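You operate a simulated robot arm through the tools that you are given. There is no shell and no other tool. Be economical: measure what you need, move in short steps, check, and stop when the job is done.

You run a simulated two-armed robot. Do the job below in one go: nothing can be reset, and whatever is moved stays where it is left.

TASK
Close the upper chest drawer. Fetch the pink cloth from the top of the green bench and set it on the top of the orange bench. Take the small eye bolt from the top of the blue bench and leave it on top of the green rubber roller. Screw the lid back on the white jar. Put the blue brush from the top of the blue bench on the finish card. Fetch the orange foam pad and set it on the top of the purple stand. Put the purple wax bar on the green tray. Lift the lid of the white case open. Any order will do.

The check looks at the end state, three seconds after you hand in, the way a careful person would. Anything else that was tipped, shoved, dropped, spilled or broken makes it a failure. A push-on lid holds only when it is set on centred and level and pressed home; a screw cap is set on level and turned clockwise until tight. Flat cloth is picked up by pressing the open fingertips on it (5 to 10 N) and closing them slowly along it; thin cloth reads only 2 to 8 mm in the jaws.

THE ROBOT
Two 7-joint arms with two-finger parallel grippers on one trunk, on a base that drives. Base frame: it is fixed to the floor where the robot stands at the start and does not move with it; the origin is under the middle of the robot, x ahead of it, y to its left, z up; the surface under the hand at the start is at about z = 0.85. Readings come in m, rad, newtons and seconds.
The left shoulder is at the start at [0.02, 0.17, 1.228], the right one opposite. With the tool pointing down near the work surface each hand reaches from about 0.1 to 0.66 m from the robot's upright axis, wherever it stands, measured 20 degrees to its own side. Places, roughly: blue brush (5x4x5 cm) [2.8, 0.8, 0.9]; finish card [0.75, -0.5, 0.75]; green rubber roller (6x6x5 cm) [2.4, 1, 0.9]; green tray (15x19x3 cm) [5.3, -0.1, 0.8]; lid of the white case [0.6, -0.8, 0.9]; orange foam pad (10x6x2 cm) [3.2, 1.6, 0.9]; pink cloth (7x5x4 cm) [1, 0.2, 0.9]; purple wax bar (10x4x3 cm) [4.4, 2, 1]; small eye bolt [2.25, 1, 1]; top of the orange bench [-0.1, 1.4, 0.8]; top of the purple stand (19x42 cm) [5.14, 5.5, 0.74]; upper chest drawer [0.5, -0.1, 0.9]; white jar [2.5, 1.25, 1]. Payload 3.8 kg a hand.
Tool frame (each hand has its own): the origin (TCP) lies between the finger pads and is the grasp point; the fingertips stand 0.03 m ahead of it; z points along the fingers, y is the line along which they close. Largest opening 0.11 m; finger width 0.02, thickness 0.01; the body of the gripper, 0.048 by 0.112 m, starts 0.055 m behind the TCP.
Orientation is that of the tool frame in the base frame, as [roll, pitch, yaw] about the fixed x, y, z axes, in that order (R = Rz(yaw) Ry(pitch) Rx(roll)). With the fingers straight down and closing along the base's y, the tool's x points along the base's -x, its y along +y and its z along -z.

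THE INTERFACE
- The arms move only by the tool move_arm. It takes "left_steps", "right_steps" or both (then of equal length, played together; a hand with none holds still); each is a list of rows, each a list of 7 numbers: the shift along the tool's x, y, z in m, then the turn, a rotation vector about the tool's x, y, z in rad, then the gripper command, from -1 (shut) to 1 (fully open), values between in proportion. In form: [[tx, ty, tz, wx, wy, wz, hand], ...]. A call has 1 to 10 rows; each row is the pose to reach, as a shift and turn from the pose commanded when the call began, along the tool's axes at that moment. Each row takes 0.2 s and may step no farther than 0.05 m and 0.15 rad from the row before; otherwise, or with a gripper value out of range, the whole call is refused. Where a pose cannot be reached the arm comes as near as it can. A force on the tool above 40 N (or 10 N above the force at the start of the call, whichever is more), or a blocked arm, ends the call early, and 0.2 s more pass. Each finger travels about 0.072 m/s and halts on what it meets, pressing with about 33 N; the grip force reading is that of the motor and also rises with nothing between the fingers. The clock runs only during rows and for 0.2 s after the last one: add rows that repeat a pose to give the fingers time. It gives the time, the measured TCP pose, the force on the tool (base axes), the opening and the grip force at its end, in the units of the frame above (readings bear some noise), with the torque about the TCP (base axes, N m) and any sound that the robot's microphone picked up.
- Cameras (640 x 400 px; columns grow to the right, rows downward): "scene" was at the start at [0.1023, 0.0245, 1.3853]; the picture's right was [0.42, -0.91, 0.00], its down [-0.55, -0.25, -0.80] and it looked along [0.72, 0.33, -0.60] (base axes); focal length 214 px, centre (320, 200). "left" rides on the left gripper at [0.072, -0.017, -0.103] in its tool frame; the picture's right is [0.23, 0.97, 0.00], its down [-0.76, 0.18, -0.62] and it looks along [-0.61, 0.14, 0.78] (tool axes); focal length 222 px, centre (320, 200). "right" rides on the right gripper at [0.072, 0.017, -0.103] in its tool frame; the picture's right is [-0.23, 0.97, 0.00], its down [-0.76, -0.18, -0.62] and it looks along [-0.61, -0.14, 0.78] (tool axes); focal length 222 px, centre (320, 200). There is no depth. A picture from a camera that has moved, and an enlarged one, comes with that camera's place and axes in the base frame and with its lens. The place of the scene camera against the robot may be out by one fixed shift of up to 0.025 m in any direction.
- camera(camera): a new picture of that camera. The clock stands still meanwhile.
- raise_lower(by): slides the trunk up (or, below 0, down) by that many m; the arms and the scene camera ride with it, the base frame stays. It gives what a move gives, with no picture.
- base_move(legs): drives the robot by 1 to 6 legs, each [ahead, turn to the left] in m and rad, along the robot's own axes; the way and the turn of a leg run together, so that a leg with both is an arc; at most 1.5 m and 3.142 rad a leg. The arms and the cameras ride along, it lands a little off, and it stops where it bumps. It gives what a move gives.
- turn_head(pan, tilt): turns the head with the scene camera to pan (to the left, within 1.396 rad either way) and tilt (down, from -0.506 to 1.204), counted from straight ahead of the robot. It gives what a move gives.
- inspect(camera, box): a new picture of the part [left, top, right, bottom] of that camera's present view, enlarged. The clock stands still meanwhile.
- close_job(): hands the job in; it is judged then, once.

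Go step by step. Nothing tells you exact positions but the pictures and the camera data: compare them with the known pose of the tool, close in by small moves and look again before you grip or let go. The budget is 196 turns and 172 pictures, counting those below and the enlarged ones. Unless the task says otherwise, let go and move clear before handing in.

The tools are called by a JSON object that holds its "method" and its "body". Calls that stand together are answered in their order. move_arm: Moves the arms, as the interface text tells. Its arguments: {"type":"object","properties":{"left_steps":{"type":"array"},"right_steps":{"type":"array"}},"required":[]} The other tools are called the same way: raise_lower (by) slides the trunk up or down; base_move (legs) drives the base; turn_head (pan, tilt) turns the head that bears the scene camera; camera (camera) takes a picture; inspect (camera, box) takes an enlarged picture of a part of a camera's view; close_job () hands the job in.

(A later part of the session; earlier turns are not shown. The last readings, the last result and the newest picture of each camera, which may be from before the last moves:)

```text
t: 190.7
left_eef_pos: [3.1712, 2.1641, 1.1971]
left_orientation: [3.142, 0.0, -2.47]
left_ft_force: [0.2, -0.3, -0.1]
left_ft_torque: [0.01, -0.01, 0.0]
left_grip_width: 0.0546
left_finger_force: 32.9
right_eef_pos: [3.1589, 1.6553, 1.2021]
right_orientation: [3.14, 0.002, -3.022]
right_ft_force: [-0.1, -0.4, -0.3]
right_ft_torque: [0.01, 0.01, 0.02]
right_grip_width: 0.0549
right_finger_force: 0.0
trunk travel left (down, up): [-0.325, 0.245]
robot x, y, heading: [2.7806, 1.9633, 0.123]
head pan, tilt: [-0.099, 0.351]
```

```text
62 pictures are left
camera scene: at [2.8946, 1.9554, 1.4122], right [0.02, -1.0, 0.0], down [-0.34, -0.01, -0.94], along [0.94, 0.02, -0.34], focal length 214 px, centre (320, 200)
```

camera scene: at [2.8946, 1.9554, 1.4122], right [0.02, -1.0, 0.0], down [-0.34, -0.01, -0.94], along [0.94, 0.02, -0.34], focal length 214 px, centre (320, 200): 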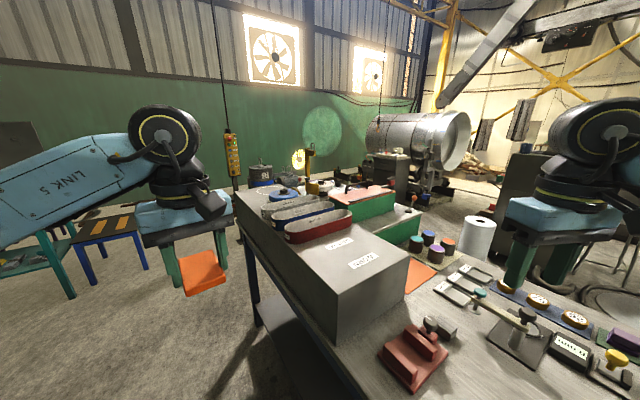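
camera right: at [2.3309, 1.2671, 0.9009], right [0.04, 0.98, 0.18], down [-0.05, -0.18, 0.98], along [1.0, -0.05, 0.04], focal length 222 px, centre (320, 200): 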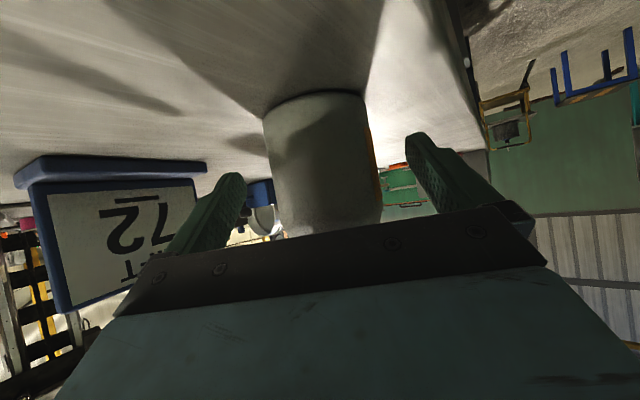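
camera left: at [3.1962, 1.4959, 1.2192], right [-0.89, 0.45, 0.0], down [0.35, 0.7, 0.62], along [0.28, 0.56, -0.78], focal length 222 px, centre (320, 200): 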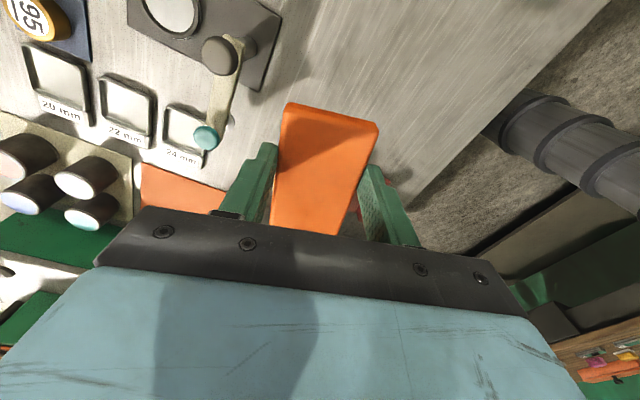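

{"method": "inspect", "body": {"camera": "scene", "box": [220, 140, 460, 290]}}

```text
2.67 times, centred on (340, 215) of scene
camera zoom: at [2.8946, 1.9554, 1.4122], right [0.02, -1.0, 0.0], down [-0.34, -0.01, -0.94], along [0.94, 0.02, -0.34], focal length 572 px, centre (267, 160)
```

zoom: 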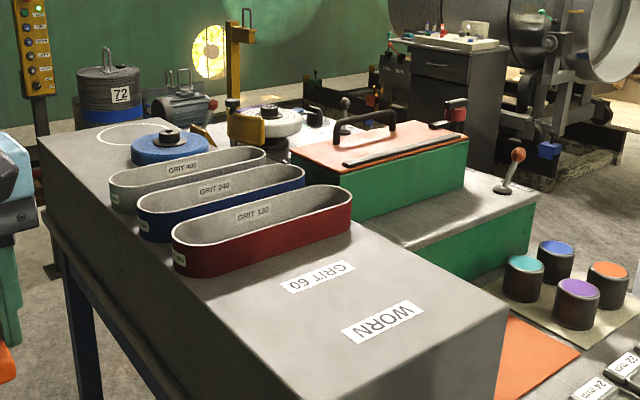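

No purple bar visible yet; it may be hidden behind the boxes. I'll drive along the bench toward its far end and look again.

{"method": "base_move", "body": {"legs": [[0, 0.52], [1.35, 0], [0, -0.6]]}}

{"method": "turn_head", "body": {"pan": -0.5, "tilt": 0.4}}

{"method": "camera", "body": {"camera": "scene"}}

{"method": "turn_head", "body": {"pan": 1.2, "tilt": 0.3}}

{"method": "camera", "body": {"camera": "scene"}}

```text
t: 200.6
left_eef_pos: [4.2589, 2.9481, 1.1953]
left_orientation: [3.141, 0.0, -2.542]
left_ft_force: [-0.6, 1.1, -0.3]
left_ft_torque: [-0.02, 0.01, 0.02]
left_grip_width: 0.0546
left_finger_force: 32.8
right_eef_pos: [4.2095, 2.4428, 1.2025]
right_orientation: [-3.141, 0.002, -3.095]
right_ft_force: [0.6, 0.0, -0.7]
right_ft_torque: [-0.01, 0.0, -0.01]
right_grip_width: 0.0551
right_finger_force: 0.0
trunk travel left (down, up): [-0.325, 0.245]
robot x, y, heading: [3.8522, 2.7802, 0.053]
head pan, tilt: [-0.099, 0.351]
```

```text
t: 201.5
left_eef_pos: [4.2582, 2.9494, 1.1961]
left_orientation: [-3.141, 0.0, -2.543]
left_ft_force: [0.0, -0.4, -0.2]
left_ft_torque: [-0.01, 0.0, -0.02]
left_grip_width: 0.0545
left_finger_force: 32.7
right_eef_pos: [4.2086, 2.4421, 1.2011]
right_orientation: [-3.139, 0.004, -3.097]
right_ft_force: [0.3, 0.8, 0.7]
right_ft_torque: [0.0, -0.02, 0.0]
right_grip_width: 0.055
right_finger_force: 0.1
trunk travel left (down, up): [-0.325, 0.245]
robot x, y, heading: [3.8552, 2.7779, 0.05]
head pan, tilt: [-0.499, 0.4]
```

```text
60 pictures are left
camera scene: at [3.9588, 2.726, 1.4077], right [-0.43, -0.9, 0.0], down [-0.35, 0.17, -0.92], along [0.83, -0.4, -0.39], focal length 214 px, centre (320, 200)
```

scene: 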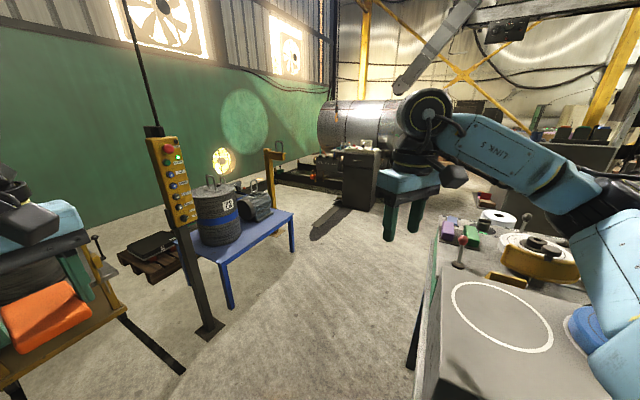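

```text
t: 203.2
left_eef_pos: [4.2591, 2.9487, 1.1966]
left_orientation: [3.141, 0.001, -2.542]
left_ft_force: [0.1, 0.5, -0.4]
left_ft_torque: [-0.01, 0.01, 0.01]
left_grip_width: 0.0546
left_finger_force: 33.3
right_eef_pos: [4.2097, 2.4431, 1.2016]
right_orientation: [3.14, 0.004, -3.097]
right_ft_force: [0.3, 0.2, -0.5]
right_ft_torque: [0.01, 0.02, 0.01]
right_grip_width: 0.055
right_finger_force: 0.1
trunk travel left (down, up): [-0.325, 0.245]
robot x, y, heading: [3.8499, 2.7776, 0.052]
head pan, tilt: [1.201, 0.3]
```

```text
59 pictures are left
camera scene: at [3.905, 2.8549, 1.417], right [0.95, -0.32, 0.0], down [-0.09, -0.28, -0.96], along [0.3, 0.91, -0.3], focal length 214 px, centre (320, 200)
```

scene: 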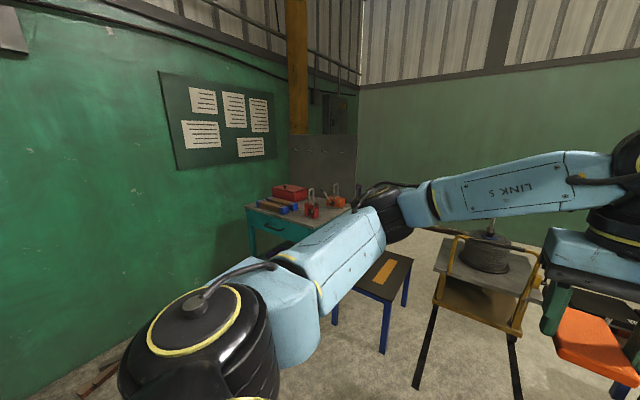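

I see a purple bar with a green one near the bench's far end, about (4.4,1.98,1.0). Zoom there.

{"method": "turn_head", "body": {"pan": -0.7, "tilt": 0.6}}

{"method": "camera", "body": {"camera": "scene"}}

```text
t: 205.1
left_eef_pos: [4.2587, 2.9481, 1.1954]
left_orientation: [3.141, 0.001, -2.542]
left_ft_force: [-0.3, -0.5, -0.6]
left_ft_torque: [-0.02, -0.02, -0.02]
left_grip_width: 0.0545
left_finger_force: 32.5
right_eef_pos: [4.2092, 2.4439, 1.2028]
right_orientation: [-3.141, 0.003, -3.096]
right_ft_force: [-0.1, -1.0, -0.4]
right_ft_torque: [-0.01, 0.01, -0.02]
right_grip_width: 0.055
right_finger_force: 0.0
trunk travel left (down, up): [-0.325, 0.245]
robot x, y, heading: [3.8522, 2.7781, 0.05]
head pan, tilt: [-0.7, 0.6]
```

```text
58 pictures are left
camera scene: at [3.9457, 2.7128, 1.3895], right [-0.61, -0.8, 0.0], down [-0.45, 0.34, -0.83], along [0.66, -0.5, -0.56], focal length 214 px, centre (320, 200)
```

scene: 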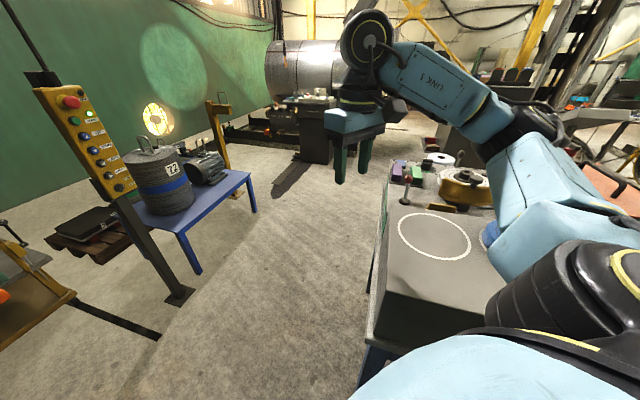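

The bar sits by the bench's end edge. I'll drive around the corner to stand at the bench end, facing it.

{"method": "base_move", "body": {"legs": [[0.5, 0], [0, -1.07], [0.74, 0]]}}

{"method": "turn_head", "body": {"pan": -1.3, "tilt": 0.6}}

{"method": "camera", "body": {"camera": "scene"}}

```text
t: 214.3
left_eef_pos: [5.0639, 1.8788, 1.1963]
left_orientation: [3.14, 0.0, 2.656]
left_ft_force: [0.8, 0.3, -0.6]
left_ft_torque: [0.02, 0.03, 0.0]
left_grip_width: 0.0545
left_finger_force: 33.1
right_eef_pos: [4.5942, 1.6865, 1.202]
right_orientation: [3.141, 0.004, 2.104]
right_ft_force: [0.2, -0.4, 0.1]
right_ft_torque: [0.05, 0.01, -0.01]
right_grip_width: 0.0548
right_finger_force: 0.2
trunk travel left (down, up): [-0.325, 0.245]
robot x, y, heading: [4.7226, 2.1581, -1.039]
head pan, tilt: [-0.7, 0.6]
```

```text
t: 215.3
left_eef_pos: [5.0633, 1.88, 1.1968]
left_orientation: [3.141, 0.0, 2.655]
left_ft_force: [-0.5, 0.6, -0.5]
left_ft_torque: [0.0, 0.01, 0.02]
left_grip_width: 0.0548
left_finger_force: 33.4
right_eef_pos: [4.5937, 1.6863, 1.2012]
right_orientation: [-3.141, 0.005, 2.102]
right_ft_force: [0.4, -0.2, -0.7]
right_ft_torque: [-0.01, -0.03, 0.01]
right_grip_width: 0.0552
right_finger_force: 0.0
trunk travel left (down, up): [-0.325, 0.245]
robot x, y, heading: [4.722, 2.1595, -1.033]
head pan, tilt: [-1.3, 0.6]
```

```text
57 pictures are left
camera scene: at [4.6741, 2.065, 1.3895], right [-0.72, 0.69, 0.0], down [0.39, 0.41, -0.83], along [-0.57, -0.6, -0.56], focal length 214 px, centre (320, 200)
```

scene: 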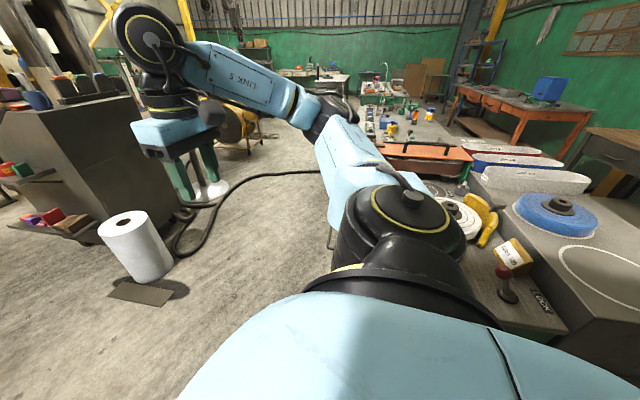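

{"method": "turn_head", "body": {"pan": -0.6, "tilt": 0.5}}

{"method": "camera", "body": {"camera": "scene"}}

```text
t: 216.4
left_eef_pos: [5.063, 1.8802, 1.1969]
left_orientation: [3.142, -0.001, 2.656]
left_ft_force: [0.1, 0.6, -0.2]
left_ft_torque: [0.01, -0.01, -0.01]
left_grip_width: 0.0545
left_finger_force: 33.3
right_eef_pos: [4.5944, 1.6865, 1.2023]
right_orientation: [-3.14, 0.004, 2.104]
right_ft_force: [0.4, -0.1, 0.1]
right_ft_torque: [0.0, 0.0, -0.01]
right_grip_width: 0.0549
right_finger_force: 0.1
trunk travel left (down, up): [-0.325, 0.245]
robot x, y, heading: [4.7205, 2.161, -1.031]
head pan, tilt: [-0.6, 0.499]
```

```text
56 pictures are left
camera scene: at [4.7292, 2.0381, 1.3986], right [-1.0, 0.07, 0.0], down [0.03, 0.48, -0.88], along [-0.06, -0.88, -0.48], focal length 214 px, centre (320, 200)
```

scene: 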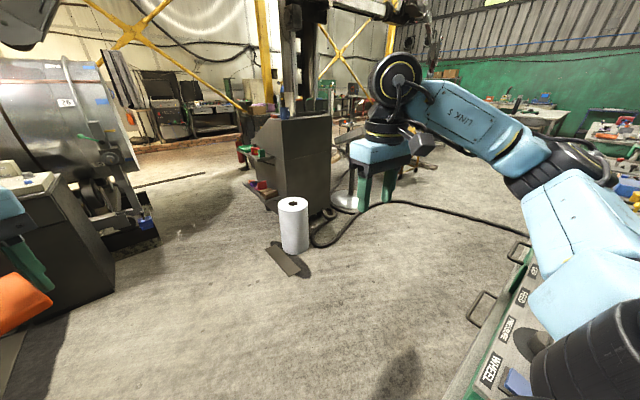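

The bar should be right beside me at the bench end. Turn to face the bench end.

{"method": "base_move", "body": {"legs": [[0, -1.5]]}}

{"method": "turn_head", "body": {"pan": 0.0, "tilt": 0.85}}

{"method": "camera", "body": {"camera": "scene"}}

{"method": "camera", "body": {"camera": "right"}}

```text
t: 220.4
left_eef_pos: [4.4812, 1.7907, 1.1973]
left_orientation: [-3.14, 0.001, 1.189]
left_ft_force: [0.1, 0.4, -0.7]
left_ft_torque: [0.0, -0.03, 0.01]
left_grip_width: 0.0547
left_finger_force: 33.1
right_eef_pos: [4.2394, 2.2376, 1.2008]
right_orientation: [-3.141, 0.003, 0.637]
right_ft_force: [0.8, 0.4, 0.3]
right_ft_torque: [-0.04, -0.03, 0.04]
right_grip_width: 0.0548
right_finger_force: 0.1
trunk travel left (down, up): [-0.325, 0.245]
robot x, y, heading: [4.7218, 2.1626, -2.506]
head pan, tilt: [-0.6, 0.499]
```

```text
t: 221.4
left_eef_pos: [4.4805, 1.7893, 1.1956]
left_orientation: [3.141, -0.001, 1.191]
left_ft_force: [0.4, 0.2, 0.5]
left_ft_torque: [-0.01, -0.01, 0.02]
left_grip_width: 0.0549
left_finger_force: 33.3
right_eef_pos: [4.2404, 2.2365, 1.2011]
right_orientation: [-3.142, 0.002, 0.64]
right_ft_force: [0.4, 0.2, 0.6]
right_ft_torque: [0.0, 0.0, -0.05]
right_grip_width: 0.0547
right_finger_force: 0.0
trunk travel left (down, up): [-0.325, 0.245]
robot x, y, heading: [4.7218, 2.1608, -2.504]
head pan, tilt: [0.0, 0.85]
```

```text
55 pictures are left
camera scene: at [4.6449, 2.0877, 1.3686], right [-0.6, 0.8, 0.0], down [0.6, 0.45, -0.66], along [-0.53, -0.39, -0.75], focal length 214 px, centre (320, 200)
```

scene: 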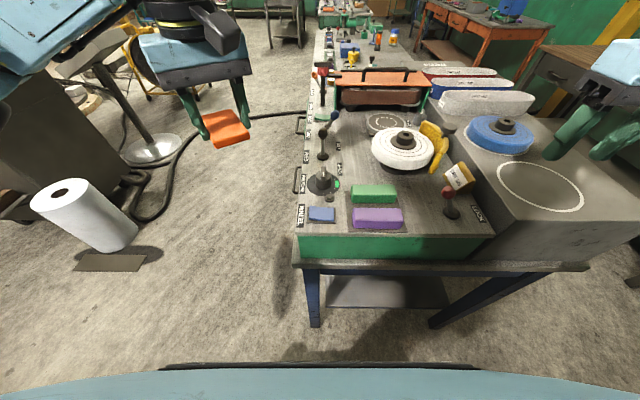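

```text
54 pictures are left
camera right: at [4.3082, 2.2661, 1.3056], right [0.4, -0.92, 0.0], down [-0.72, -0.31, 0.63], along [-0.57, -0.25, -0.78], focal length 222 px, centre (320, 200)
```

right: 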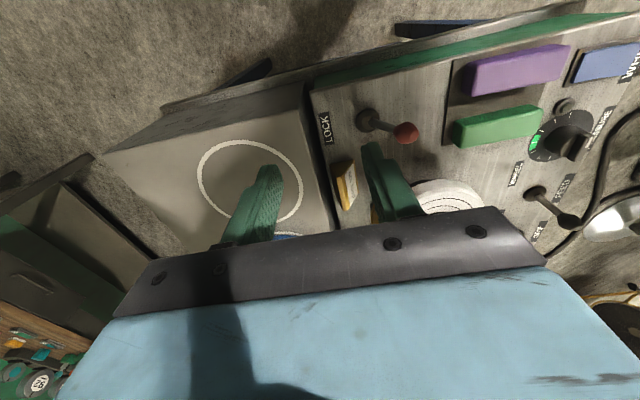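

The purple bar is at ≈(4.366,2.027, top z≈0.99), with a green bar close behind. Zoom to measure the gap.

{"method": "inspect", "body": {"camera": "scene", "box": [290, 160, 450, 260]}}

{"method": "inspect", "body": {"camera": "right", "box": [420, 20, 640, 170]}}

```text
4.00 times, centred on (370, 210) of scene
camera zoom: at [4.6449, 2.0877, 1.3686], right [-0.6, 0.8, 0.0], down [0.6, 0.45, -0.66], along [-0.53, -0.39, -0.75], focal length 858 px, centre (120, 160)
```

zoom: 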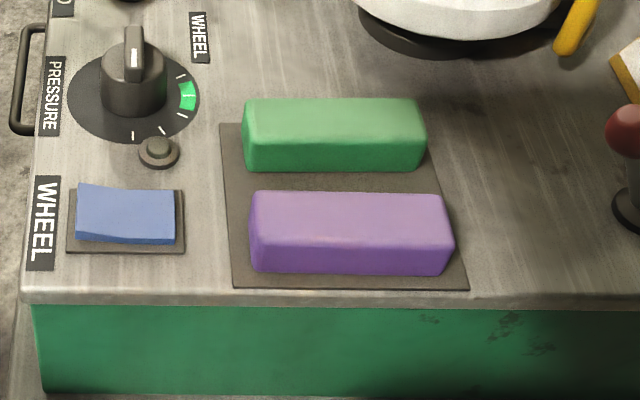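

```text
2.67 times, centred on (530, 95) of right
camera zoom: at [4.3082, 2.2661, 1.3056], right [0.4, -0.92, 0.0], down [-0.72, -0.31, 0.63], along [-0.57, -0.25, -0.78], focal length 592 px, centre (-240, 480)
```

zoom: 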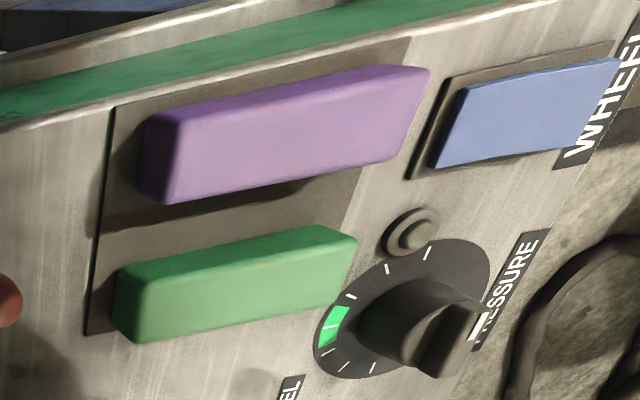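

The real gap between bars is ~4 cm, so fingers fit. Move the left hand aside and bring the right hand above the bar, turned 90°.

{"method": "move_arm", "body": {"left_steps": [[-0.007, 0.01, -0.005, 0, 0, 0, -1], [-0.013, 0.02, -0.01, 0, 0, 0, -1], [-0.02, 0.03, -0.015, 0, 0, 0, -1], [-0.026, 0.04, -0.02, 0, 0, 0, -1], [-0.033, 0.05, -0.025, 0, 0, 0, -1], [-0.039, 0.06, -0.03, 0, 0, 0, -1], [-0.046, 0.07, -0.035, 0, 0, 0, -1], [-0.052, 0.08, -0.04, 0, 0, 0, -1], [-0.059, 0.09, -0.045, 0, 0, 0, -1], [-0.065, 0.101, -0.05, 0, 0, 0, -1]], "right_steps": [[-0.002, 0.024, 0, 0, 0, 0.148, 0.2], [-0.005, 0.049, 0, 0, 0, 0.296, 0.3], [-0.007, 0.073, 0, 0, 0, 0.444, 0.3], [-0.01, 0.098, 0, 0, 0, 0.592, 0.3], [-0.012, 0.122, 0, 0, 0, 0.74, 0.3], [-0.014, 0.146, 0, 0, 0, 0.888, 0.3], [-0.017, 0.17, 0, 0, 0, 1.036, 0.3], [-0.019, 0.195, 0.02, 0, 0, 1.184, 0.3], [-0.022, 0.22, 0.04, 0, 0, 1.332, 0.3], [-0.024, 0.244, 0.06, 0, 0, 1.48, 0.3]]}}

{"method": "camera", "body": {"camera": "right"}}

```text
t: 223.6
left_eef_pos: [4.5507, 1.6921, 1.2462]
left_orientation: [-3.141, 0.0, 1.19]
left_ft_force: [0.2, -0.7, -0.3]
left_ft_torque: [0.0, -0.03, 0.0]
left_grip_width: 0.0543
left_finger_force: 32.8
right_eef_pos: [4.3654, 2.0275, 1.1412]
right_orientation: [3.138, 0.001, -0.845]
right_ft_force: [-0.4, -0.2, -0.1]
right_ft_torque: [-0.02, -0.03, 0.01]
right_grip_width: 0.0717
right_finger_force: 0.1
trunk travel left (down, up): [-0.325, 0.245]
robot x, y, heading: [4.7219, 2.1552, -2.501]
head pan, tilt: [0.0, 0.85]
```

```text
51 pictures are left
camera right: at [4.4014, 1.9619, 1.2446], right [-0.88, -0.48, 0.0], down [-0.37, 0.69, 0.62], along [-0.3, 0.55, -0.78], focal length 222 px, centre (320, 200)
```

right: 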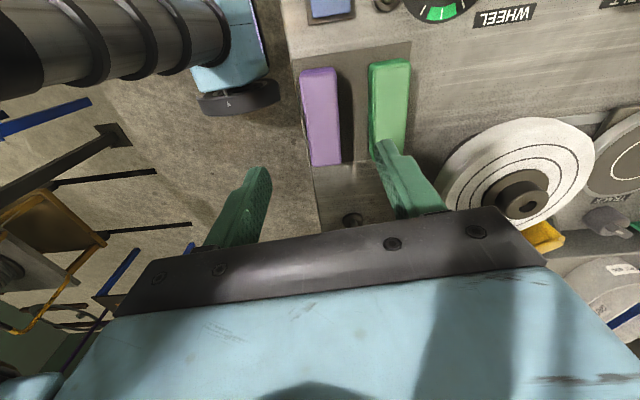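

{"method": "move_arm", "body": {"right_steps": [[-0.005, -0.001, 0.03, 0, 0, 0.055, 0.25], [-0.0104, -0.0026, 0.06, 0, 0, 0.11, 0.25], [-0.0104, -0.0026, 0.09, 0, 0, 0.11, 0.25], [-0.0104, -0.0026, 0.12, 0, 0, 0.11, 0.25], [-0.0104, -0.0026, 0.137, 0, 0, 0.11, 0.25]]}}

{"method": "camera", "body": {"camera": "right"}}

```text
t: 224.8
left_eef_pos: [4.5503, 1.6928, 1.2475]
left_orientation: [-3.141, 0.0, 1.188]
left_ft_force: [0.4, -0.6, -1.1]
left_ft_torque: [0.03, 0.0, 0.0]
left_grip_width: 0.0545
left_finger_force: 33.4
right_eef_pos: [4.3582, 2.0365, 1.0124]
right_orientation: [3.123, -0.004, -0.952]
right_ft_force: [4.9, 7.6, 14.7]
right_ft_torque: [0.07, 0.3, -0.25]
right_grip_width: 0.0646
right_finger_force: 0.0
trunk travel left (down, up): [-0.325, 0.245]
robot x, y, heading: [4.7255, 2.1619, -2.496]
head pan, tilt: [0.0, 0.85]
stopped in row 5 (right hand): the force on the tool passed its limit at 45 N (the readings are from after the stop); the commanded pose is now the measured one
```

```text
50 pictures are left
camera right: at [4.3879, 1.9679, 1.1169], right [-0.93, -0.38, 0.02], down [-0.29, 0.73, 0.62], along [-0.25, 0.56, -0.79], focal length 222 px, centre (320, 200)
```

right: 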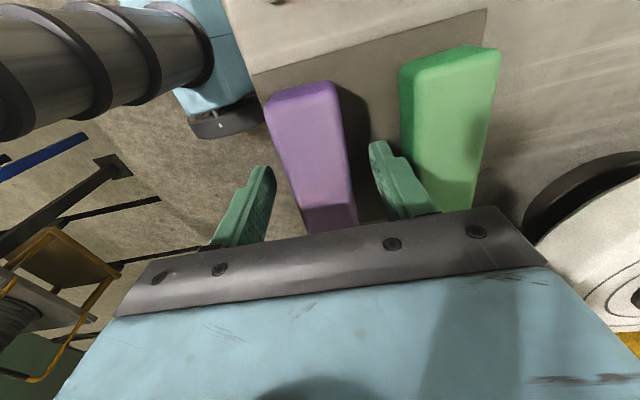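

Fingertips touched the plate (surface z≈0.98). Raise 4 mm, level, and close.

{"method": "move_arm", "body": {"right_steps": [[0, 0, -0.004, 0.018, -0.004, 0, 0.25], [0, 0, -0.004, 0.018, -0.004, 0, 0.05], [0, 0, -0.004, 0.018, -0.004, 0, -0.15], [0, 0, -0.004, 0.018, -0.004, 0, -0.4], [0, 0, -0.004, 0.018, -0.004, 0, -1], [0, 0, -0.004, 0.018, -0.004, 0, -1]]}}

{"method": "camera", "body": {"camera": "right"}}

```text
t: 226.2
left_eef_pos: [4.5516, 1.6923, 1.2464]
left_orientation: [-3.141, 0.001, 1.191]
left_ft_force: [-0.9, -0.6, 0.1]
left_ft_torque: [0.0, 0.01, -0.01]
left_grip_width: 0.0545
left_finger_force: 32.9
right_eef_pos: [4.3576, 2.0352, 1.0143]
right_orientation: [3.141, 0.0, -0.952]
right_ft_force: [-0.8, -0.1, -0.2]
right_ft_torque: [-0.04, -0.02, -0.02]
right_grip_width: 0.036
right_finger_force: 33.0
trunk travel left (down, up): [-0.325, 0.245]
robot x, y, heading: [4.7215, 2.1645, -2.503]
head pan, tilt: [0.0, 0.85]
```

```text
49 pictures are left
camera right: at [4.3859, 1.9659, 1.1183], right [-0.93, -0.38, 0.0], down [-0.3, 0.72, 0.62], along [-0.24, 0.58, -0.78], focal length 222 px, centre (320, 200)
```

right: 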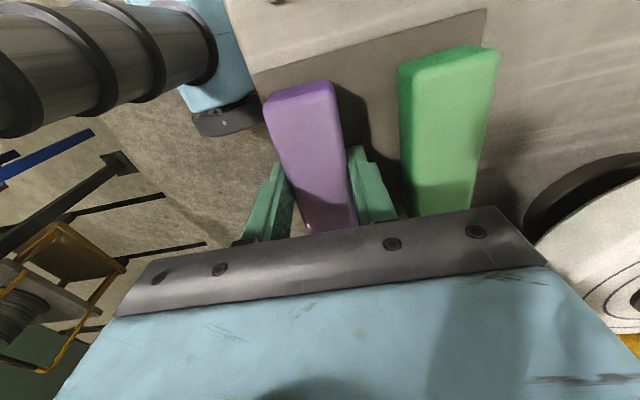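

Bar gripped (36 mm). Lift it high, then turn north and look for the purple stand.

{"method": "move_arm", "body": {"right_steps": [[0, 0, -0.04, 0, 0, 0, -1], [0, 0, -0.08, 0, 0, 0, -1], [0, 0, -0.12, 0, 0, 0, -1], [0, 0, -0.16, 0, 0, 0, -1], [0, 0, -0.2, 0, 0, 0, -1], [0, 0, -0.23, 0, 0, 0, -1]]}}

{"method": "base_move", "body": {"legs": [[0, -1.66], [0.8, 0], [0, -0.9]]}}

{"method": "turn_head", "body": {"pan": 0.0, "tilt": 0.4}}

{"method": "camera", "body": {"camera": "scene"}}

```text
t: 227.6
left_eef_pos: [4.5502, 1.6934, 1.2465]
left_orientation: [-3.14, 0.0, 1.19]
left_ft_force: [-0.3, -0.3, -0.2]
left_ft_torque: [0.01, 0.0, 0.03]
left_grip_width: 0.0547
left_finger_force: 32.7
right_eef_pos: [4.3592, 2.0333, 1.243]
right_orientation: [3.141, 0.001, -0.953]
right_ft_force: [0.0, -0.3, -2.1]
right_ft_torque: [0.03, 0.01, 0.03]
right_grip_width: 0.0357
right_finger_force: 32.8
trunk travel left (down, up): [-0.325, 0.245]
robot x, y, heading: [4.72, 2.1576, -2.5]
head pan, tilt: [0.0, 0.85]
```

```text
t: 238.2
left_eef_pos: [4.1458, 3.3051, 1.2468]
left_orientation: [3.141, 0.001, -1.333]
left_ft_force: [0.2, -0.7, -0.5]
left_ft_torque: [0.0, -0.02, -0.04]
left_grip_width: 0.0544
left_finger_force: 33.0
right_eef_pos: [4.5, 3.1394, 1.2428]
right_orientation: [3.141, -0.001, 2.809]
right_ft_force: [-0.5, -0.4, -2.6]
right_ft_torque: [0.0, 0.01, 0.04]
right_grip_width: 0.0356
right_finger_force: 33.0
trunk travel left (down, up): [-0.325, 0.245]
robot x, y, heading: [4.2744, 2.8242, 1.259]
head pan, tilt: [0.0, 0.85]
```

```text
t: 239.1
left_eef_pos: [4.1436, 3.3059, 1.2471]
left_orientation: [-3.141, 0.0, -1.333]
left_ft_force: [-0.8, 0.1, 0.2]
left_ft_torque: [0.03, -0.02, 0.01]
left_grip_width: 0.0545
left_finger_force: 32.6
right_eef_pos: [4.4995, 3.14, 1.2431]
right_orientation: [3.141, 0.0, 2.808]
right_ft_force: [0.0, 0.4, -2.1]
right_ft_torque: [-0.02, 0.0, 0.01]
right_grip_width: 0.0359
right_finger_force: 33.2
trunk travel left (down, up): [-0.325, 0.245]
robot x, y, heading: [4.2736, 2.8234, 1.258]
head pan, tilt: [0.0, 0.4]
```

```text
48 pictures are left
camera scene: at [4.3131, 2.9233, 1.4076], right [0.95, -0.31, 0.0], down [-0.12, -0.37, -0.92], along [0.28, 0.88, -0.39], focal length 214 px, centre (320, 200)
```

scene: 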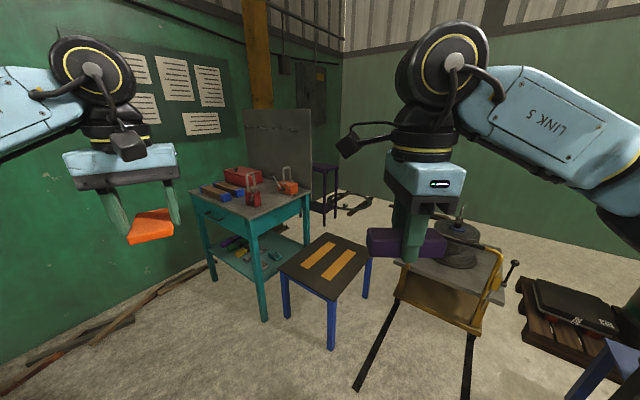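

The stand is behind a teal table, a stool and a yellow reel stand. I need a passable route; look to the right side.

{"method": "raise_lower", "body": {"by": 0.24}}

{"method": "base_move", "body": {"legs": [[0, -0.75]]}}

{"method": "turn_head", "body": {"pan": 0.0, "tilt": 0.5}}

{"method": "camera", "body": {"camera": "scene"}}

```text
t: 241.6
left_eef_pos: [4.1455, 3.3052, 1.4869]
left_orientation: [3.14, 0.001, -1.333]
left_ft_force: [-0.3, 0.8, -0.3]
left_ft_torque: [-0.02, -0.01, 0.03]
left_grip_width: 0.0546
left_finger_force: 33.2
right_eef_pos: [4.4997, 3.1396, 1.4827]
right_orientation: [-3.141, 0.0, 2.808]
right_ft_force: [-0.1, -0.4, -2.6]
right_ft_torque: [0.01, 0.02, 0.01]
right_grip_width: 0.0361
right_finger_force: 33.3
trunk travel left (down, up): [-0.565, 0.005]
robot x, y, heading: [4.2754, 2.8275, 1.258]
head pan, tilt: [0.0, 0.4]
```

```text
t: 243.9
left_eef_pos: [4.5036, 3.2675, 1.4857]
left_orientation: [3.141, -0.002, -2.073]
left_ft_force: [-0.7, 0.3, 0.5]
left_ft_torque: [0.02, 0.02, -0.02]
left_grip_width: 0.0548
left_finger_force: 32.9
right_eef_pos: [4.6525, 2.9076, 1.4836]
right_orientation: [-3.141, 0.0, 2.068]
right_ft_force: [0.6, -0.5, -2.5]
right_ft_torque: [-0.02, 0.01, -0.02]
right_grip_width: 0.0356
right_finger_force: 32.6
trunk travel left (down, up): [-0.565, 0.005]
robot x, y, heading: [4.2753, 2.827, 0.518]
head pan, tilt: [0.0, 0.4]
```

```text
t: 244.6
left_eef_pos: [4.5025, 3.2675, 1.487]
left_orientation: [-3.141, 0.001, -2.072]
left_ft_force: [0.1, 0.4, 0.2]
left_ft_torque: [-0.02, 0.0, 0.01]
left_grip_width: 0.0549
left_finger_force: 33.2
right_eef_pos: [4.6519, 2.9064, 1.4821]
right_orientation: [3.141, 0.0, 2.068]
right_ft_force: [-0.4, 0.4, -2.0]
right_ft_torque: [0.03, -0.02, 0.03]
right_grip_width: 0.0359
right_finger_force: 32.9
trunk travel left (down, up): [-0.565, 0.005]
robot x, y, heading: [4.2748, 2.8285, 0.522]
head pan, tilt: [0.0, 0.499]
```

```text
47 pictures are left
camera scene: at [4.3758, 2.8704, 1.6386], right [0.5, -0.87, 0.0], down [-0.42, -0.24, -0.88], along [0.76, 0.44, -0.48], focal length 214 px, centre (320, 200)
```

scene: 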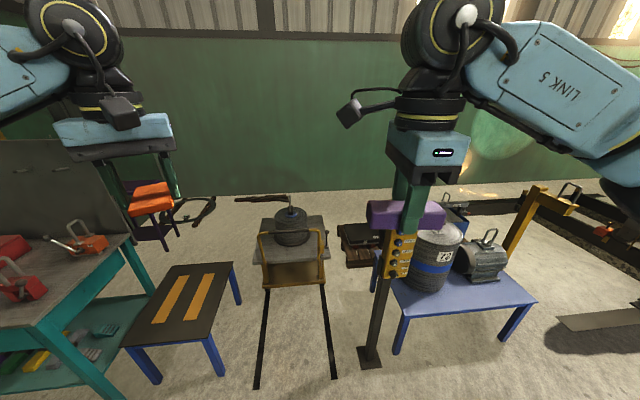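

The stand is reachable only via a corridor along the far wall. I'll place the wax bar first: lower the trunk and go back round the bench end, southwards, to look at the tray.

{"method": "raise_lower", "body": {"by": -0.24}}

{"method": "base_move", "body": {"legs": [[0, -1.5], [0.85, 0], [0, -0.45], [0.5, 0]]}}

{"method": "turn_head", "body": {"pan": 0.15, "tilt": 0.4}}

{"method": "camera", "body": {"camera": "scene"}}

```text
t: 247.1
left_eef_pos: [4.5037, 3.268, 1.2475]
left_orientation: [3.141, 0.001, -2.072]
left_ft_force: [0.1, -0.8, 0.1]
left_ft_torque: [0.01, -0.03, -0.04]
left_grip_width: 0.0547
left_finger_force: 32.5
right_eef_pos: [4.6524, 2.9072, 1.2442]
right_orientation: [-3.141, 0.001, 2.068]
right_ft_force: [0.0, 0.3, -1.8]
right_ft_torque: [-0.02, -0.04, 0.03]
right_grip_width: 0.0357
right_finger_force: 32.9
trunk travel left (down, up): [-0.325, 0.245]
robot x, y, heading: [4.2785, 2.829, 0.524]
head pan, tilt: [0.0, 0.499]
```

```text
t: 259.3
left_eef_pos: [5.1519, 1.2269, 1.2472]
left_orientation: [3.142, 0.0, 2.257]
left_ft_force: [-0.2, -0.4, 0.1]
left_ft_torque: [0.01, -0.02, 0.0]
left_grip_width: 0.0546
left_finger_force: 32.0
right_eef_pos: [4.7608, 1.2224, 1.2441]
right_orientation: [-3.141, -0.001, 0.115]
right_ft_force: [-0.6, 0.4, -2.0]
right_ft_torque: [0.0, -0.03, 0.02]
right_grip_width: 0.0357
right_finger_force: 32.7
trunk travel left (down, up): [-0.325, 0.245]
robot x, y, heading: [4.8281, 1.6001, -1.433]
head pan, tilt: [0.0, 0.499]
```

```text
t: 260.0
left_eef_pos: [5.1515, 1.2273, 1.246]
left_orientation: [3.141, 0.001, 2.253]
left_ft_force: [0.0, -0.9, -0.3]
left_ft_torque: [0.02, 0.04, 0.02]
left_grip_width: 0.0543
left_finger_force: 33.1
right_eef_pos: [4.7601, 1.2237, 1.2427]
right_orientation: [-3.141, -0.001, 0.111]
right_ft_force: [0.5, 0.2, -2.5]
right_ft_torque: [0.0, 0.0, 0.0]
right_grip_width: 0.0358
right_finger_force: 33.2
trunk travel left (down, up): [-0.325, 0.245]
robot x, y, heading: [4.8267, 1.6049, -1.435]
head pan, tilt: [0.15, 0.4]
```

```text
46 pictures are left
camera scene: at [4.8584, 1.4809, 1.4077], right [-0.96, -0.28, 0.0], down [-0.11, 0.37, -0.92], along [0.26, -0.88, -0.39], focal length 214 px, centre (320, 200)
```

scene: 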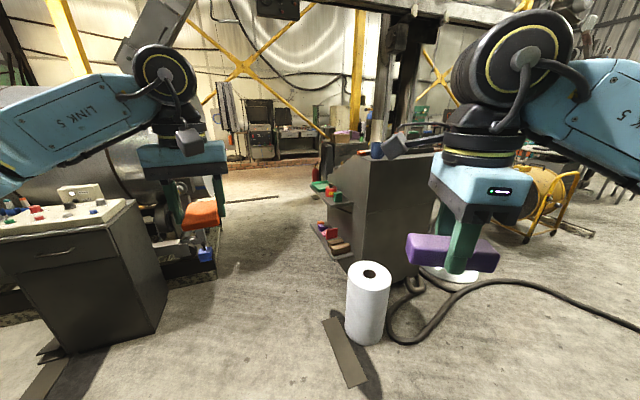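

{"method": "inspect", "body": {"camera": "scene", "box": [290, 120, 450, 270]}}

```text
2.67 times, centred on (370, 195) of scene
camera zoom: at [4.8584, 1.4809, 1.4077], right [-0.96, -0.28, 0.0], down [-0.11, 0.37, -0.92], along [0.26, -0.88, -0.39], focal length 572 px, centre (187, 213)
```

zoom: 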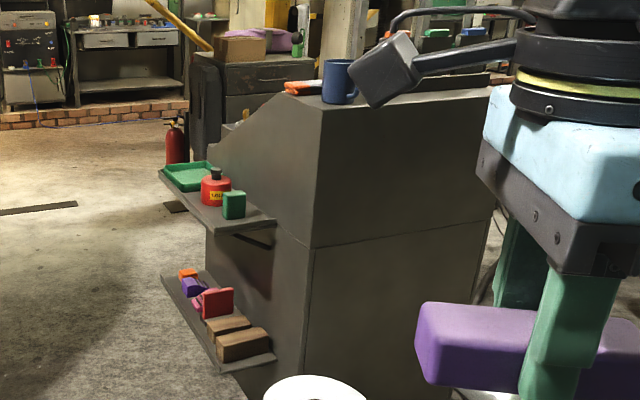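

The green tray sits on the upper side shelf of the grey cabinet at ≈(5.32,-0.13,0.82). I'll drive to its open east side and face it.

{"method": "base_move", "body": {"legs": [[0, 0.426], [1.45, 0], [0.38, 0], [0, -1.4]]}}

{"method": "turn_head", "body": {"pan": -0.1, "tilt": 0.75}}

{"method": "camera", "body": {"camera": "scene"}}

```text
t: 269.6
left_eef_pos: [6.1212, 0.0804, 1.2969]
left_orientation: [-3.059, 0.111, 2.706]
left_ft_force: [1.1, 0.3, -0.7]
left_ft_torque: [0.02, 0.0, -0.01]
left_grip_width: 0.0545
left_finger_force: 32.9
right_eef_pos: [5.7653, -0.1031, 1.2529]
right_orientation: [3.111, -0.011, 0.549]
right_ft_force: [-0.7, 0.2, -1.6]
right_ft_torque: [-0.01, -0.01, 0.03]
right_grip_width: 0.0357
right_finger_force: 33.1
trunk travel left (down, up): [-0.325, 0.245]
robot x, y, heading: [5.6892, 0.2431, -0.969]
head pan, tilt: [0.15, 0.4]
stopped in leg 3: the robot was blocked; the commanded pose is now the measured one
```

```text
t: 270.4
left_eef_pos: [6.1201, 0.0797, 1.2987]
left_orientation: [-3.059, 0.112, 2.702]
left_ft_force: [0.1, 0.0, 0.1]
left_ft_torque: [-0.03, -0.04, -0.01]
left_grip_width: 0.0544
left_finger_force: 33.2
right_eef_pos: [5.7651, -0.1013, 1.2544]
right_orientation: [3.106, -0.01, 0.55]
right_ft_force: [0.5, -0.7, -1.8]
right_ft_torque: [0.01, -0.01, -0.01]
right_grip_width: 0.0357
right_finger_force: 33.0
trunk travel left (down, up): [-0.325, 0.245]
robot x, y, heading: [5.6933, 0.2431, -0.97]
head pan, tilt: [-0.099, 0.75]
```

```text
44 pictures are left
camera scene: at [5.7153, 0.171, 1.3795], right [-0.88, -0.48, -0.01], down [-0.31, 0.58, -0.75], along [0.37, -0.66, -0.66], focal length 214 px, centre (320, 200)
```

scene: 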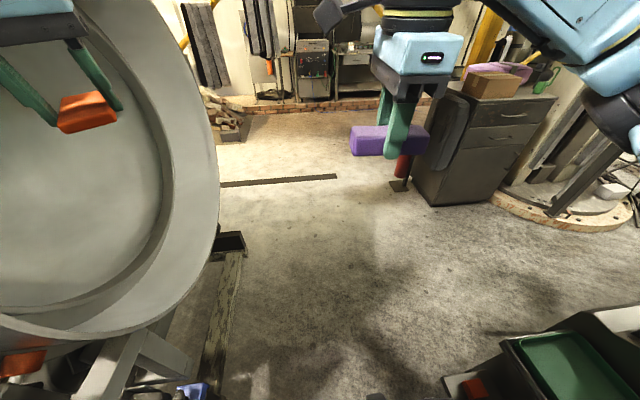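

The base was blocked (the drum's frame is close on the left). Back off a little and re-check the hands.

{"method": "base_move", "body": {"legs": [[-0.15, 0]]}}

{"method": "camera", "body": {"camera": "scene"}}

```text
t: 271.8
left_eef_pos: [6.066, 0.174, 1.2723]
left_orientation: [-3.086, 0.059, 2.701]
left_ft_force: [-0.7, -0.1, 0.4]
left_ft_torque: [0.0, -0.04, -0.03]
left_grip_width: 0.0548
left_finger_force: 32.9
right_eef_pos: [5.7108, -0.0028, 1.2451]
right_orientation: [3.139, -0.002, 0.549]
right_ft_force: [-0.5, -0.2, -3.1]
right_ft_torque: [-0.01, -0.01, -0.01]
right_grip_width: 0.0359
right_finger_force: 33.3
trunk travel left (down, up): [-0.325, 0.245]
robot x, y, heading: [5.6084, 0.3671, -0.978]
head pan, tilt: [-0.099, 0.75]
```

```text
43 pictures are left
camera scene: at [5.6622, 0.2654, 1.3766], right [-0.88, -0.47, 0.0], down [-0.32, 0.6, -0.73], along [0.35, -0.64, -0.68], focal length 214 px, centre (320, 200)
```

scene: 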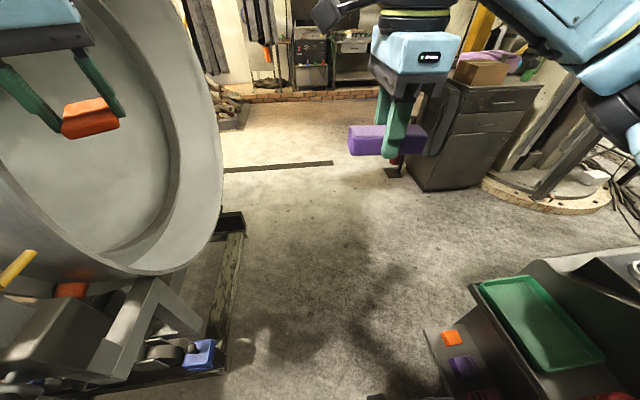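

Tray is at ≈(5.27,-0.13). Back off a bit more, then turn toward it.

{"method": "base_move", "body": {"legs": [[-0.12, 0], [0, -0.8], [0.12, 0]]}}

{"method": "turn_head", "body": {"pan": -0.3, "tilt": 0.8}}

{"method": "camera", "body": {"camera": "scene"}}

{"method": "camera", "body": {"camera": "right"}}

```text
t: 276.0
left_eef_pos: [5.7016, -0.1113, 1.2724]
left_orientation: [-3.088, 0.056, 1.909]
left_ft_force: [-0.5, -0.5, -1.1]
left_ft_torque: [0.04, 0.0, -0.02]
left_grip_width: 0.0545
left_finger_force: 32.9
right_eef_pos: [5.3268, 0.0169, 1.243]
right_orientation: [-3.141, 0.0, -0.244]
right_ft_force: [-0.2, -0.1, -1.3]
right_ft_torque: [0.02, -0.01, 0.01]
right_grip_width: 0.036
right_finger_force: 33.1
trunk travel left (down, up): [-0.325, 0.245]
robot x, y, heading: [5.5172, 0.3497, -1.768]
head pan, tilt: [-0.099, 0.75]
```

```text
t: 276.7
left_eef_pos: [5.7021, -0.1104, 1.2722]
left_orientation: [-3.088, 0.056, 1.911]
left_ft_force: [0.4, 0.7, -0.7]
left_ft_torque: [0.03, -0.03, 0.0]
left_grip_width: 0.0547
left_finger_force: 33.4
right_eef_pos: [5.3267, 0.0182, 1.2435]
right_orientation: [3.14, 0.001, -0.242]
right_ft_force: [-0.6, 0.2, -1.8]
right_ft_torque: [0.02, -0.02, 0.0]
right_grip_width: 0.0356
right_finger_force: 32.7
trunk travel left (down, up): [-0.325, 0.245]
robot x, y, heading: [5.5167, 0.3485, -1.77]
head pan, tilt: [-0.3, 0.799]
```

```text
42 pictures are left
camera scene: at [5.4789, 0.2475, 1.3727], right [-0.88, 0.48, 0.0], down [0.34, 0.63, -0.7], along [-0.33, -0.61, -0.72], focal length 214 px, centre (320, 200)
```

scene: 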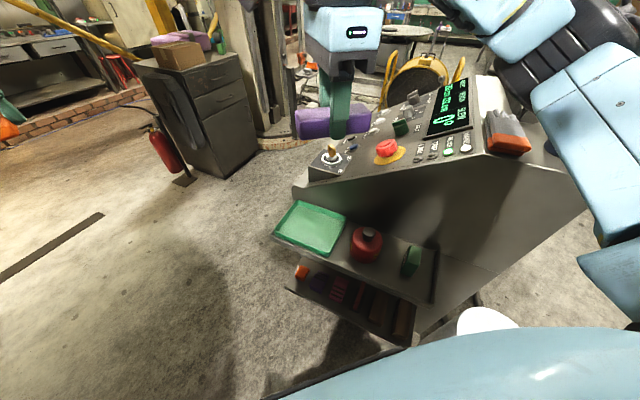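

```text
41 pictures are left
camera right: at [5.3922, -0.0158, 1.3475], right [-0.46, -0.89, 0.0], down [-0.7, 0.36, 0.62], along [-0.55, 0.28, -0.78], focal length 222 px, centre (320, 200)
```

right: 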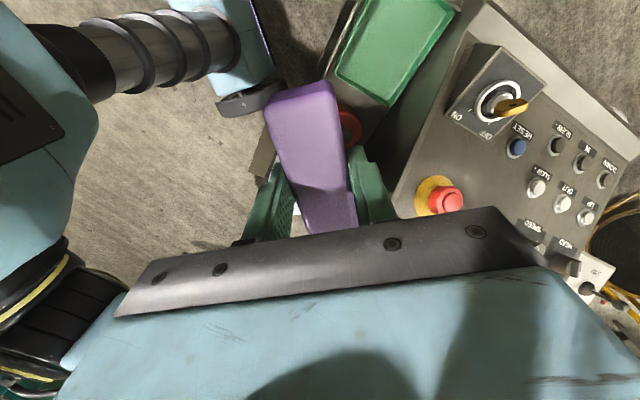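

Move the bar above the tray, slightly toward its outer side, and look.

{"method": "move_arm", "body": {"right_steps": [[0.004, 0.035, 0, 0, 0, 0, -1], [0.01, 0.075, 0, 0, 0, 0, -1], [0.014, 0.11, 0, 0, 0, 0, -1], [0.018, 0.136, 0.03, 0, 0, 0, -1], [0.018, 0.136, 0.08, 0, 0, 0, -1], [0.018, 0.136, 0.13, 0, 0, 0, -1], [0.018, 0.136, 0.18, 0, 0, 0, -1], [0.018, 0.136, 0.22, 0, 0, 0, -1], [0.018, 0.136, 0.26, 0, 0, 0, -1]]}}

{"method": "camera", "body": {"camera": "right"}}

{"method": "inspect", "body": {"camera": "scene", "box": [230, 110, 430, 270]}}

```text
t: 278.7
left_eef_pos: [5.7022, -0.1112, 1.2734]
left_orientation: [-3.087, 0.057, 1.906]
left_ft_force: [-0.2, -0.4, 0.1]
left_ft_torque: [0.0, 0.01, 0.0]
left_grip_width: 0.0545
left_finger_force: 33.2
right_eef_pos: [5.3108, -0.1189, 0.9833]
right_orientation: [3.139, -0.002, -0.244]
right_ft_force: [-0.5, -0.1, -2.2]
right_ft_torque: [-0.01, 0.02, -0.02]
right_grip_width: 0.0357
right_finger_force: 33.2
trunk travel left (down, up): [-0.325, 0.245]
robot x, y, heading: [5.5185, 0.3493, -1.773]
head pan, tilt: [-0.3, 0.799]
```

```text
40 pictures are left
camera right: at [5.3774, -0.1524, 1.0872], right [-0.45, -0.89, 0.0], down [-0.7, 0.36, 0.62], along [-0.55, 0.28, -0.78], focal length 222 px, centre (320, 200)
```

right: 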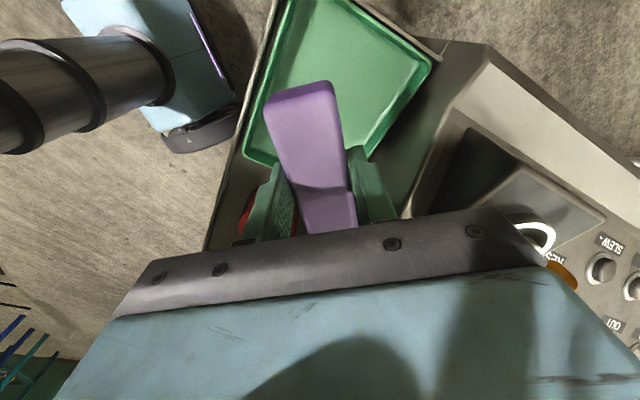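

```text
2.50 times, centred on (330, 190) of scene
camera zoom: at [5.4785, 0.2469, 1.3726], right [-0.88, 0.48, 0.0], down [0.34, 0.63, -0.7], along [-0.33, -0.61, -0.72], focal length 536 px, centre (295, 225)
```

zoom: 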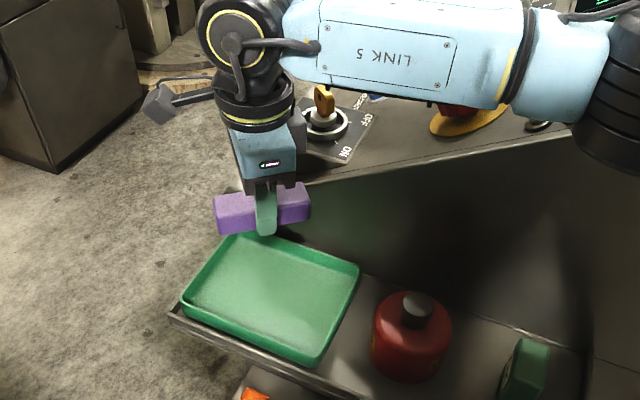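

Tray centre is ≈(5.329,-0.146). Shift and lower until contact.

{"method": "move_arm", "body": {"right_steps": [[0.012, 0.011, 0.02, 0, 0, 0, -1], [0.024, 0.022, 0.05, 0, 0, 0, -1], [0.024, 0.022, 0.08, 0, 0, 0, -1], [0.024, 0.022, 0.1, 0, 0, 0, -1], [0.024, 0.022, 0.112, 0, 0, 0, -1], [0.024, 0.022, 0.124, 0, 0, 0, -1], [0.024, 0.022, 0.136, 0, 0, 0, -1], [0.024, 0.022, 0.148, 0, 0, 0, -1], [0.024, 0.022, 0.16, 0, 0, 0, -1]]}}

{"method": "camera", "body": {"camera": "right"}}

```text
t: 280.7
left_eef_pos: [5.7012, -0.1102, 1.2739]
left_orientation: [-3.088, 0.057, 1.908]
left_ft_force: [0.2, -1.1, -0.1]
left_ft_torque: [0.05, 0.0, -0.01]
left_grip_width: 0.0547
left_finger_force: 33.0
right_eef_pos: [5.3275, -0.1501, 0.8337]
right_orientation: [3.132, -0.004, -0.244]
right_ft_force: [0.1, 7.1, 19.1]
right_ft_torque: [0.85, 0.35, -0.06]
right_grip_width: 0.0358
right_finger_force: 33.4
trunk travel left (down, up): [-0.325, 0.245]
robot x, y, heading: [5.5197, 0.3502, -1.768]
head pan, tilt: [-0.3, 0.799]
stopped in row 9 (right hand): the force on the tool passed its limit at 49 N (the readings are from after the stop); the commanded pose is now the measured one
```

```text
38 pictures are left
camera right: at [5.3945, -0.1831, 0.9386], right [-0.46, -0.89, 0.01], down [-0.7, 0.36, 0.62], along [-0.55, 0.28, -0.79], focal length 222 px, centre (320, 200)
```

right: 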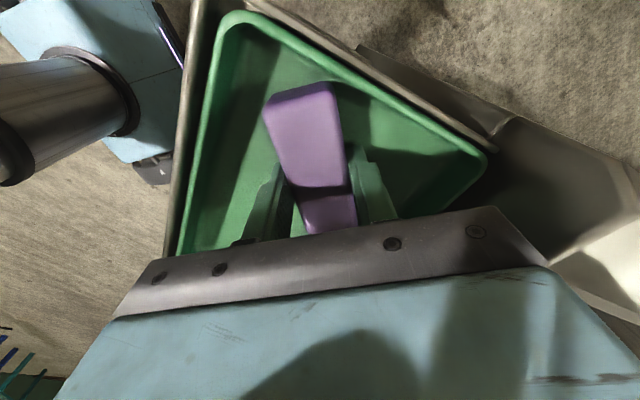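

The bar rests in the tray. Release with a small opening and rise.

{"method": "move_arm", "body": {"right_steps": [[0, 0, -0.002, 0, 0, 0, -0.2], [0, 0, -0.002, 0, 0, 0, 0.0], [0, 0, -0.002, 0, 0, 0, 0.1], [0, 0, -0.03, 0, 0, 0, 0.1], [0, 0, -0.07, 0, 0, 0, 0.1], [0, 0, -0.12, 0, 0, 0, 0.1], [0, 0, -0.17, 0, 0, 0, 0.1], [0, 0, -0.22, 0, 0, 0, 0.1], [0, 0, -0.27, 0, 0, 0, 0.1], [0, 0, -0.32, 0, 0, 0, 0.1]]}}

{"method": "inspect", "body": {"camera": "scene", "box": [250, 170, 450, 330]}}

```text
t: 282.9
left_eef_pos: [5.7034, -0.1101, 1.2741]
left_orientation: [-3.087, 0.057, 1.908]
left_ft_force: [0.4, 1.0, -0.8]
left_ft_torque: [0.02, 0.03, 0.02]
left_grip_width: 0.0545
left_finger_force: 33.4
right_eef_pos: [5.3265, -0.1439, 1.1524]
right_orientation: [3.136, -0.004, -0.244]
right_ft_force: [0.8, -0.5, 0.1]
right_ft_torque: [0.0, 0.01, -0.01]
right_grip_width: 0.0607
right_finger_force: 0.1
trunk travel left (down, up): [-0.325, 0.245]
robot x, y, heading: [5.5193, 0.3481, -1.776]
head pan, tilt: [-0.3, 0.799]
```

```text
2.50 times, centred on (350, 250) of scene
camera zoom: at [5.4791, 0.2477, 1.3727], right [-0.88, 0.48, 0.0], down [0.34, 0.63, -0.7], along [-0.33, -0.61, -0.72], focal length 536 px, centre (245, 75)
```

zoom: 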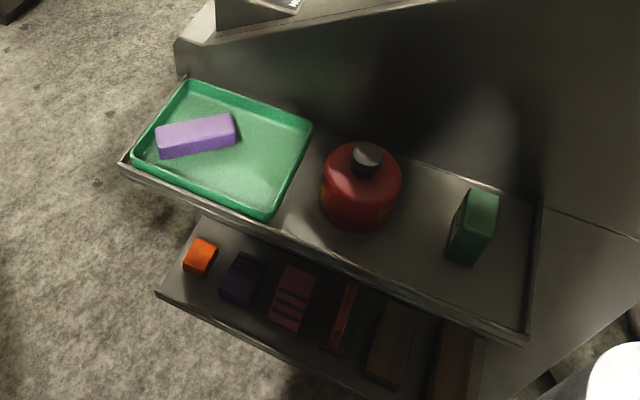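

Wax bar lies in the green tray. Now back away northwards, turn, and look at the route behind the blue table.

{"method": "base_move", "body": {"legs": [[-0.8, 0], [0, 2.7]]}}

{"method": "turn_head", "body": {"pan": -0.05, "tilt": 0.45}}

{"method": "camera", "body": {"camera": "scene"}}

```text
t: 293.5
left_eef_pos: [5.7192, 1.6235, 1.2726]
left_orientation: [-3.087, 0.057, -1.7]
left_ft_force: [-1.1, 0.0, -0.8]
left_ft_torque: [0.01, 0.01, 0.02]
left_grip_width: 0.0545
left_finger_force: 32.6
right_eef_pos: [6.0703, 1.4845, 1.152]
right_orientation: [3.135, -0.003, 2.433]
right_ft_force: [0.4, 0.8, 0.3]
right_ft_torque: [0.01, -0.01, -0.01]
right_grip_width: 0.0602
right_finger_force: 0.0
trunk travel left (down, up): [-0.325, 0.245]
robot x, y, heading: [5.6813, 1.1292, 0.91]
head pan, tilt: [-0.3, 0.799]
```

```text
t: 294.3
left_eef_pos: [5.7202, 1.6233, 1.2739]
left_orientation: [-3.088, 0.058, -1.699]
left_ft_force: [-0.1, 0.1, 0.7]
left_ft_torque: [0.01, 0.02, -0.02]
left_grip_width: 0.0547
left_finger_force: 33.1
right_eef_pos: [6.0697, 1.485, 1.1509]
right_orientation: [3.135, -0.002, 2.433]
right_ft_force: [0.7, -0.6, -0.6]
right_ft_torque: [-0.02, 0.02, 0.02]
right_grip_width: 0.0604
right_finger_force: 0.0
trunk travel left (down, up): [-0.325, 0.245]
robot x, y, heading: [5.6755, 1.1323, 0.906]
head pan, tilt: [-0.051, 0.45]
```

```text
36 pictures are left
camera scene: at [5.7519, 1.2027, 1.403], right [0.75, -0.66, 0.0], down [-0.29, -0.33, -0.9], along [0.59, 0.68, -0.44], focal length 214 px, centre (320, 200)
```

scene: 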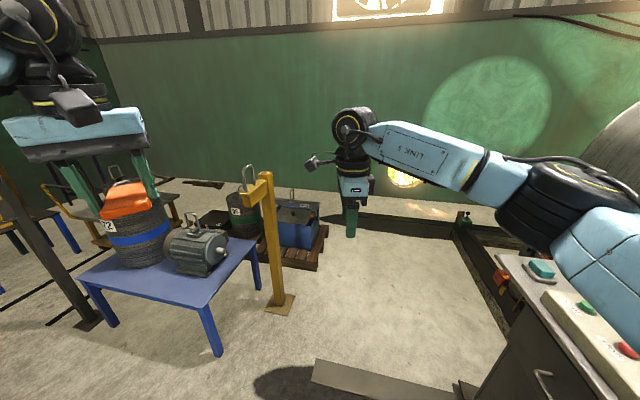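

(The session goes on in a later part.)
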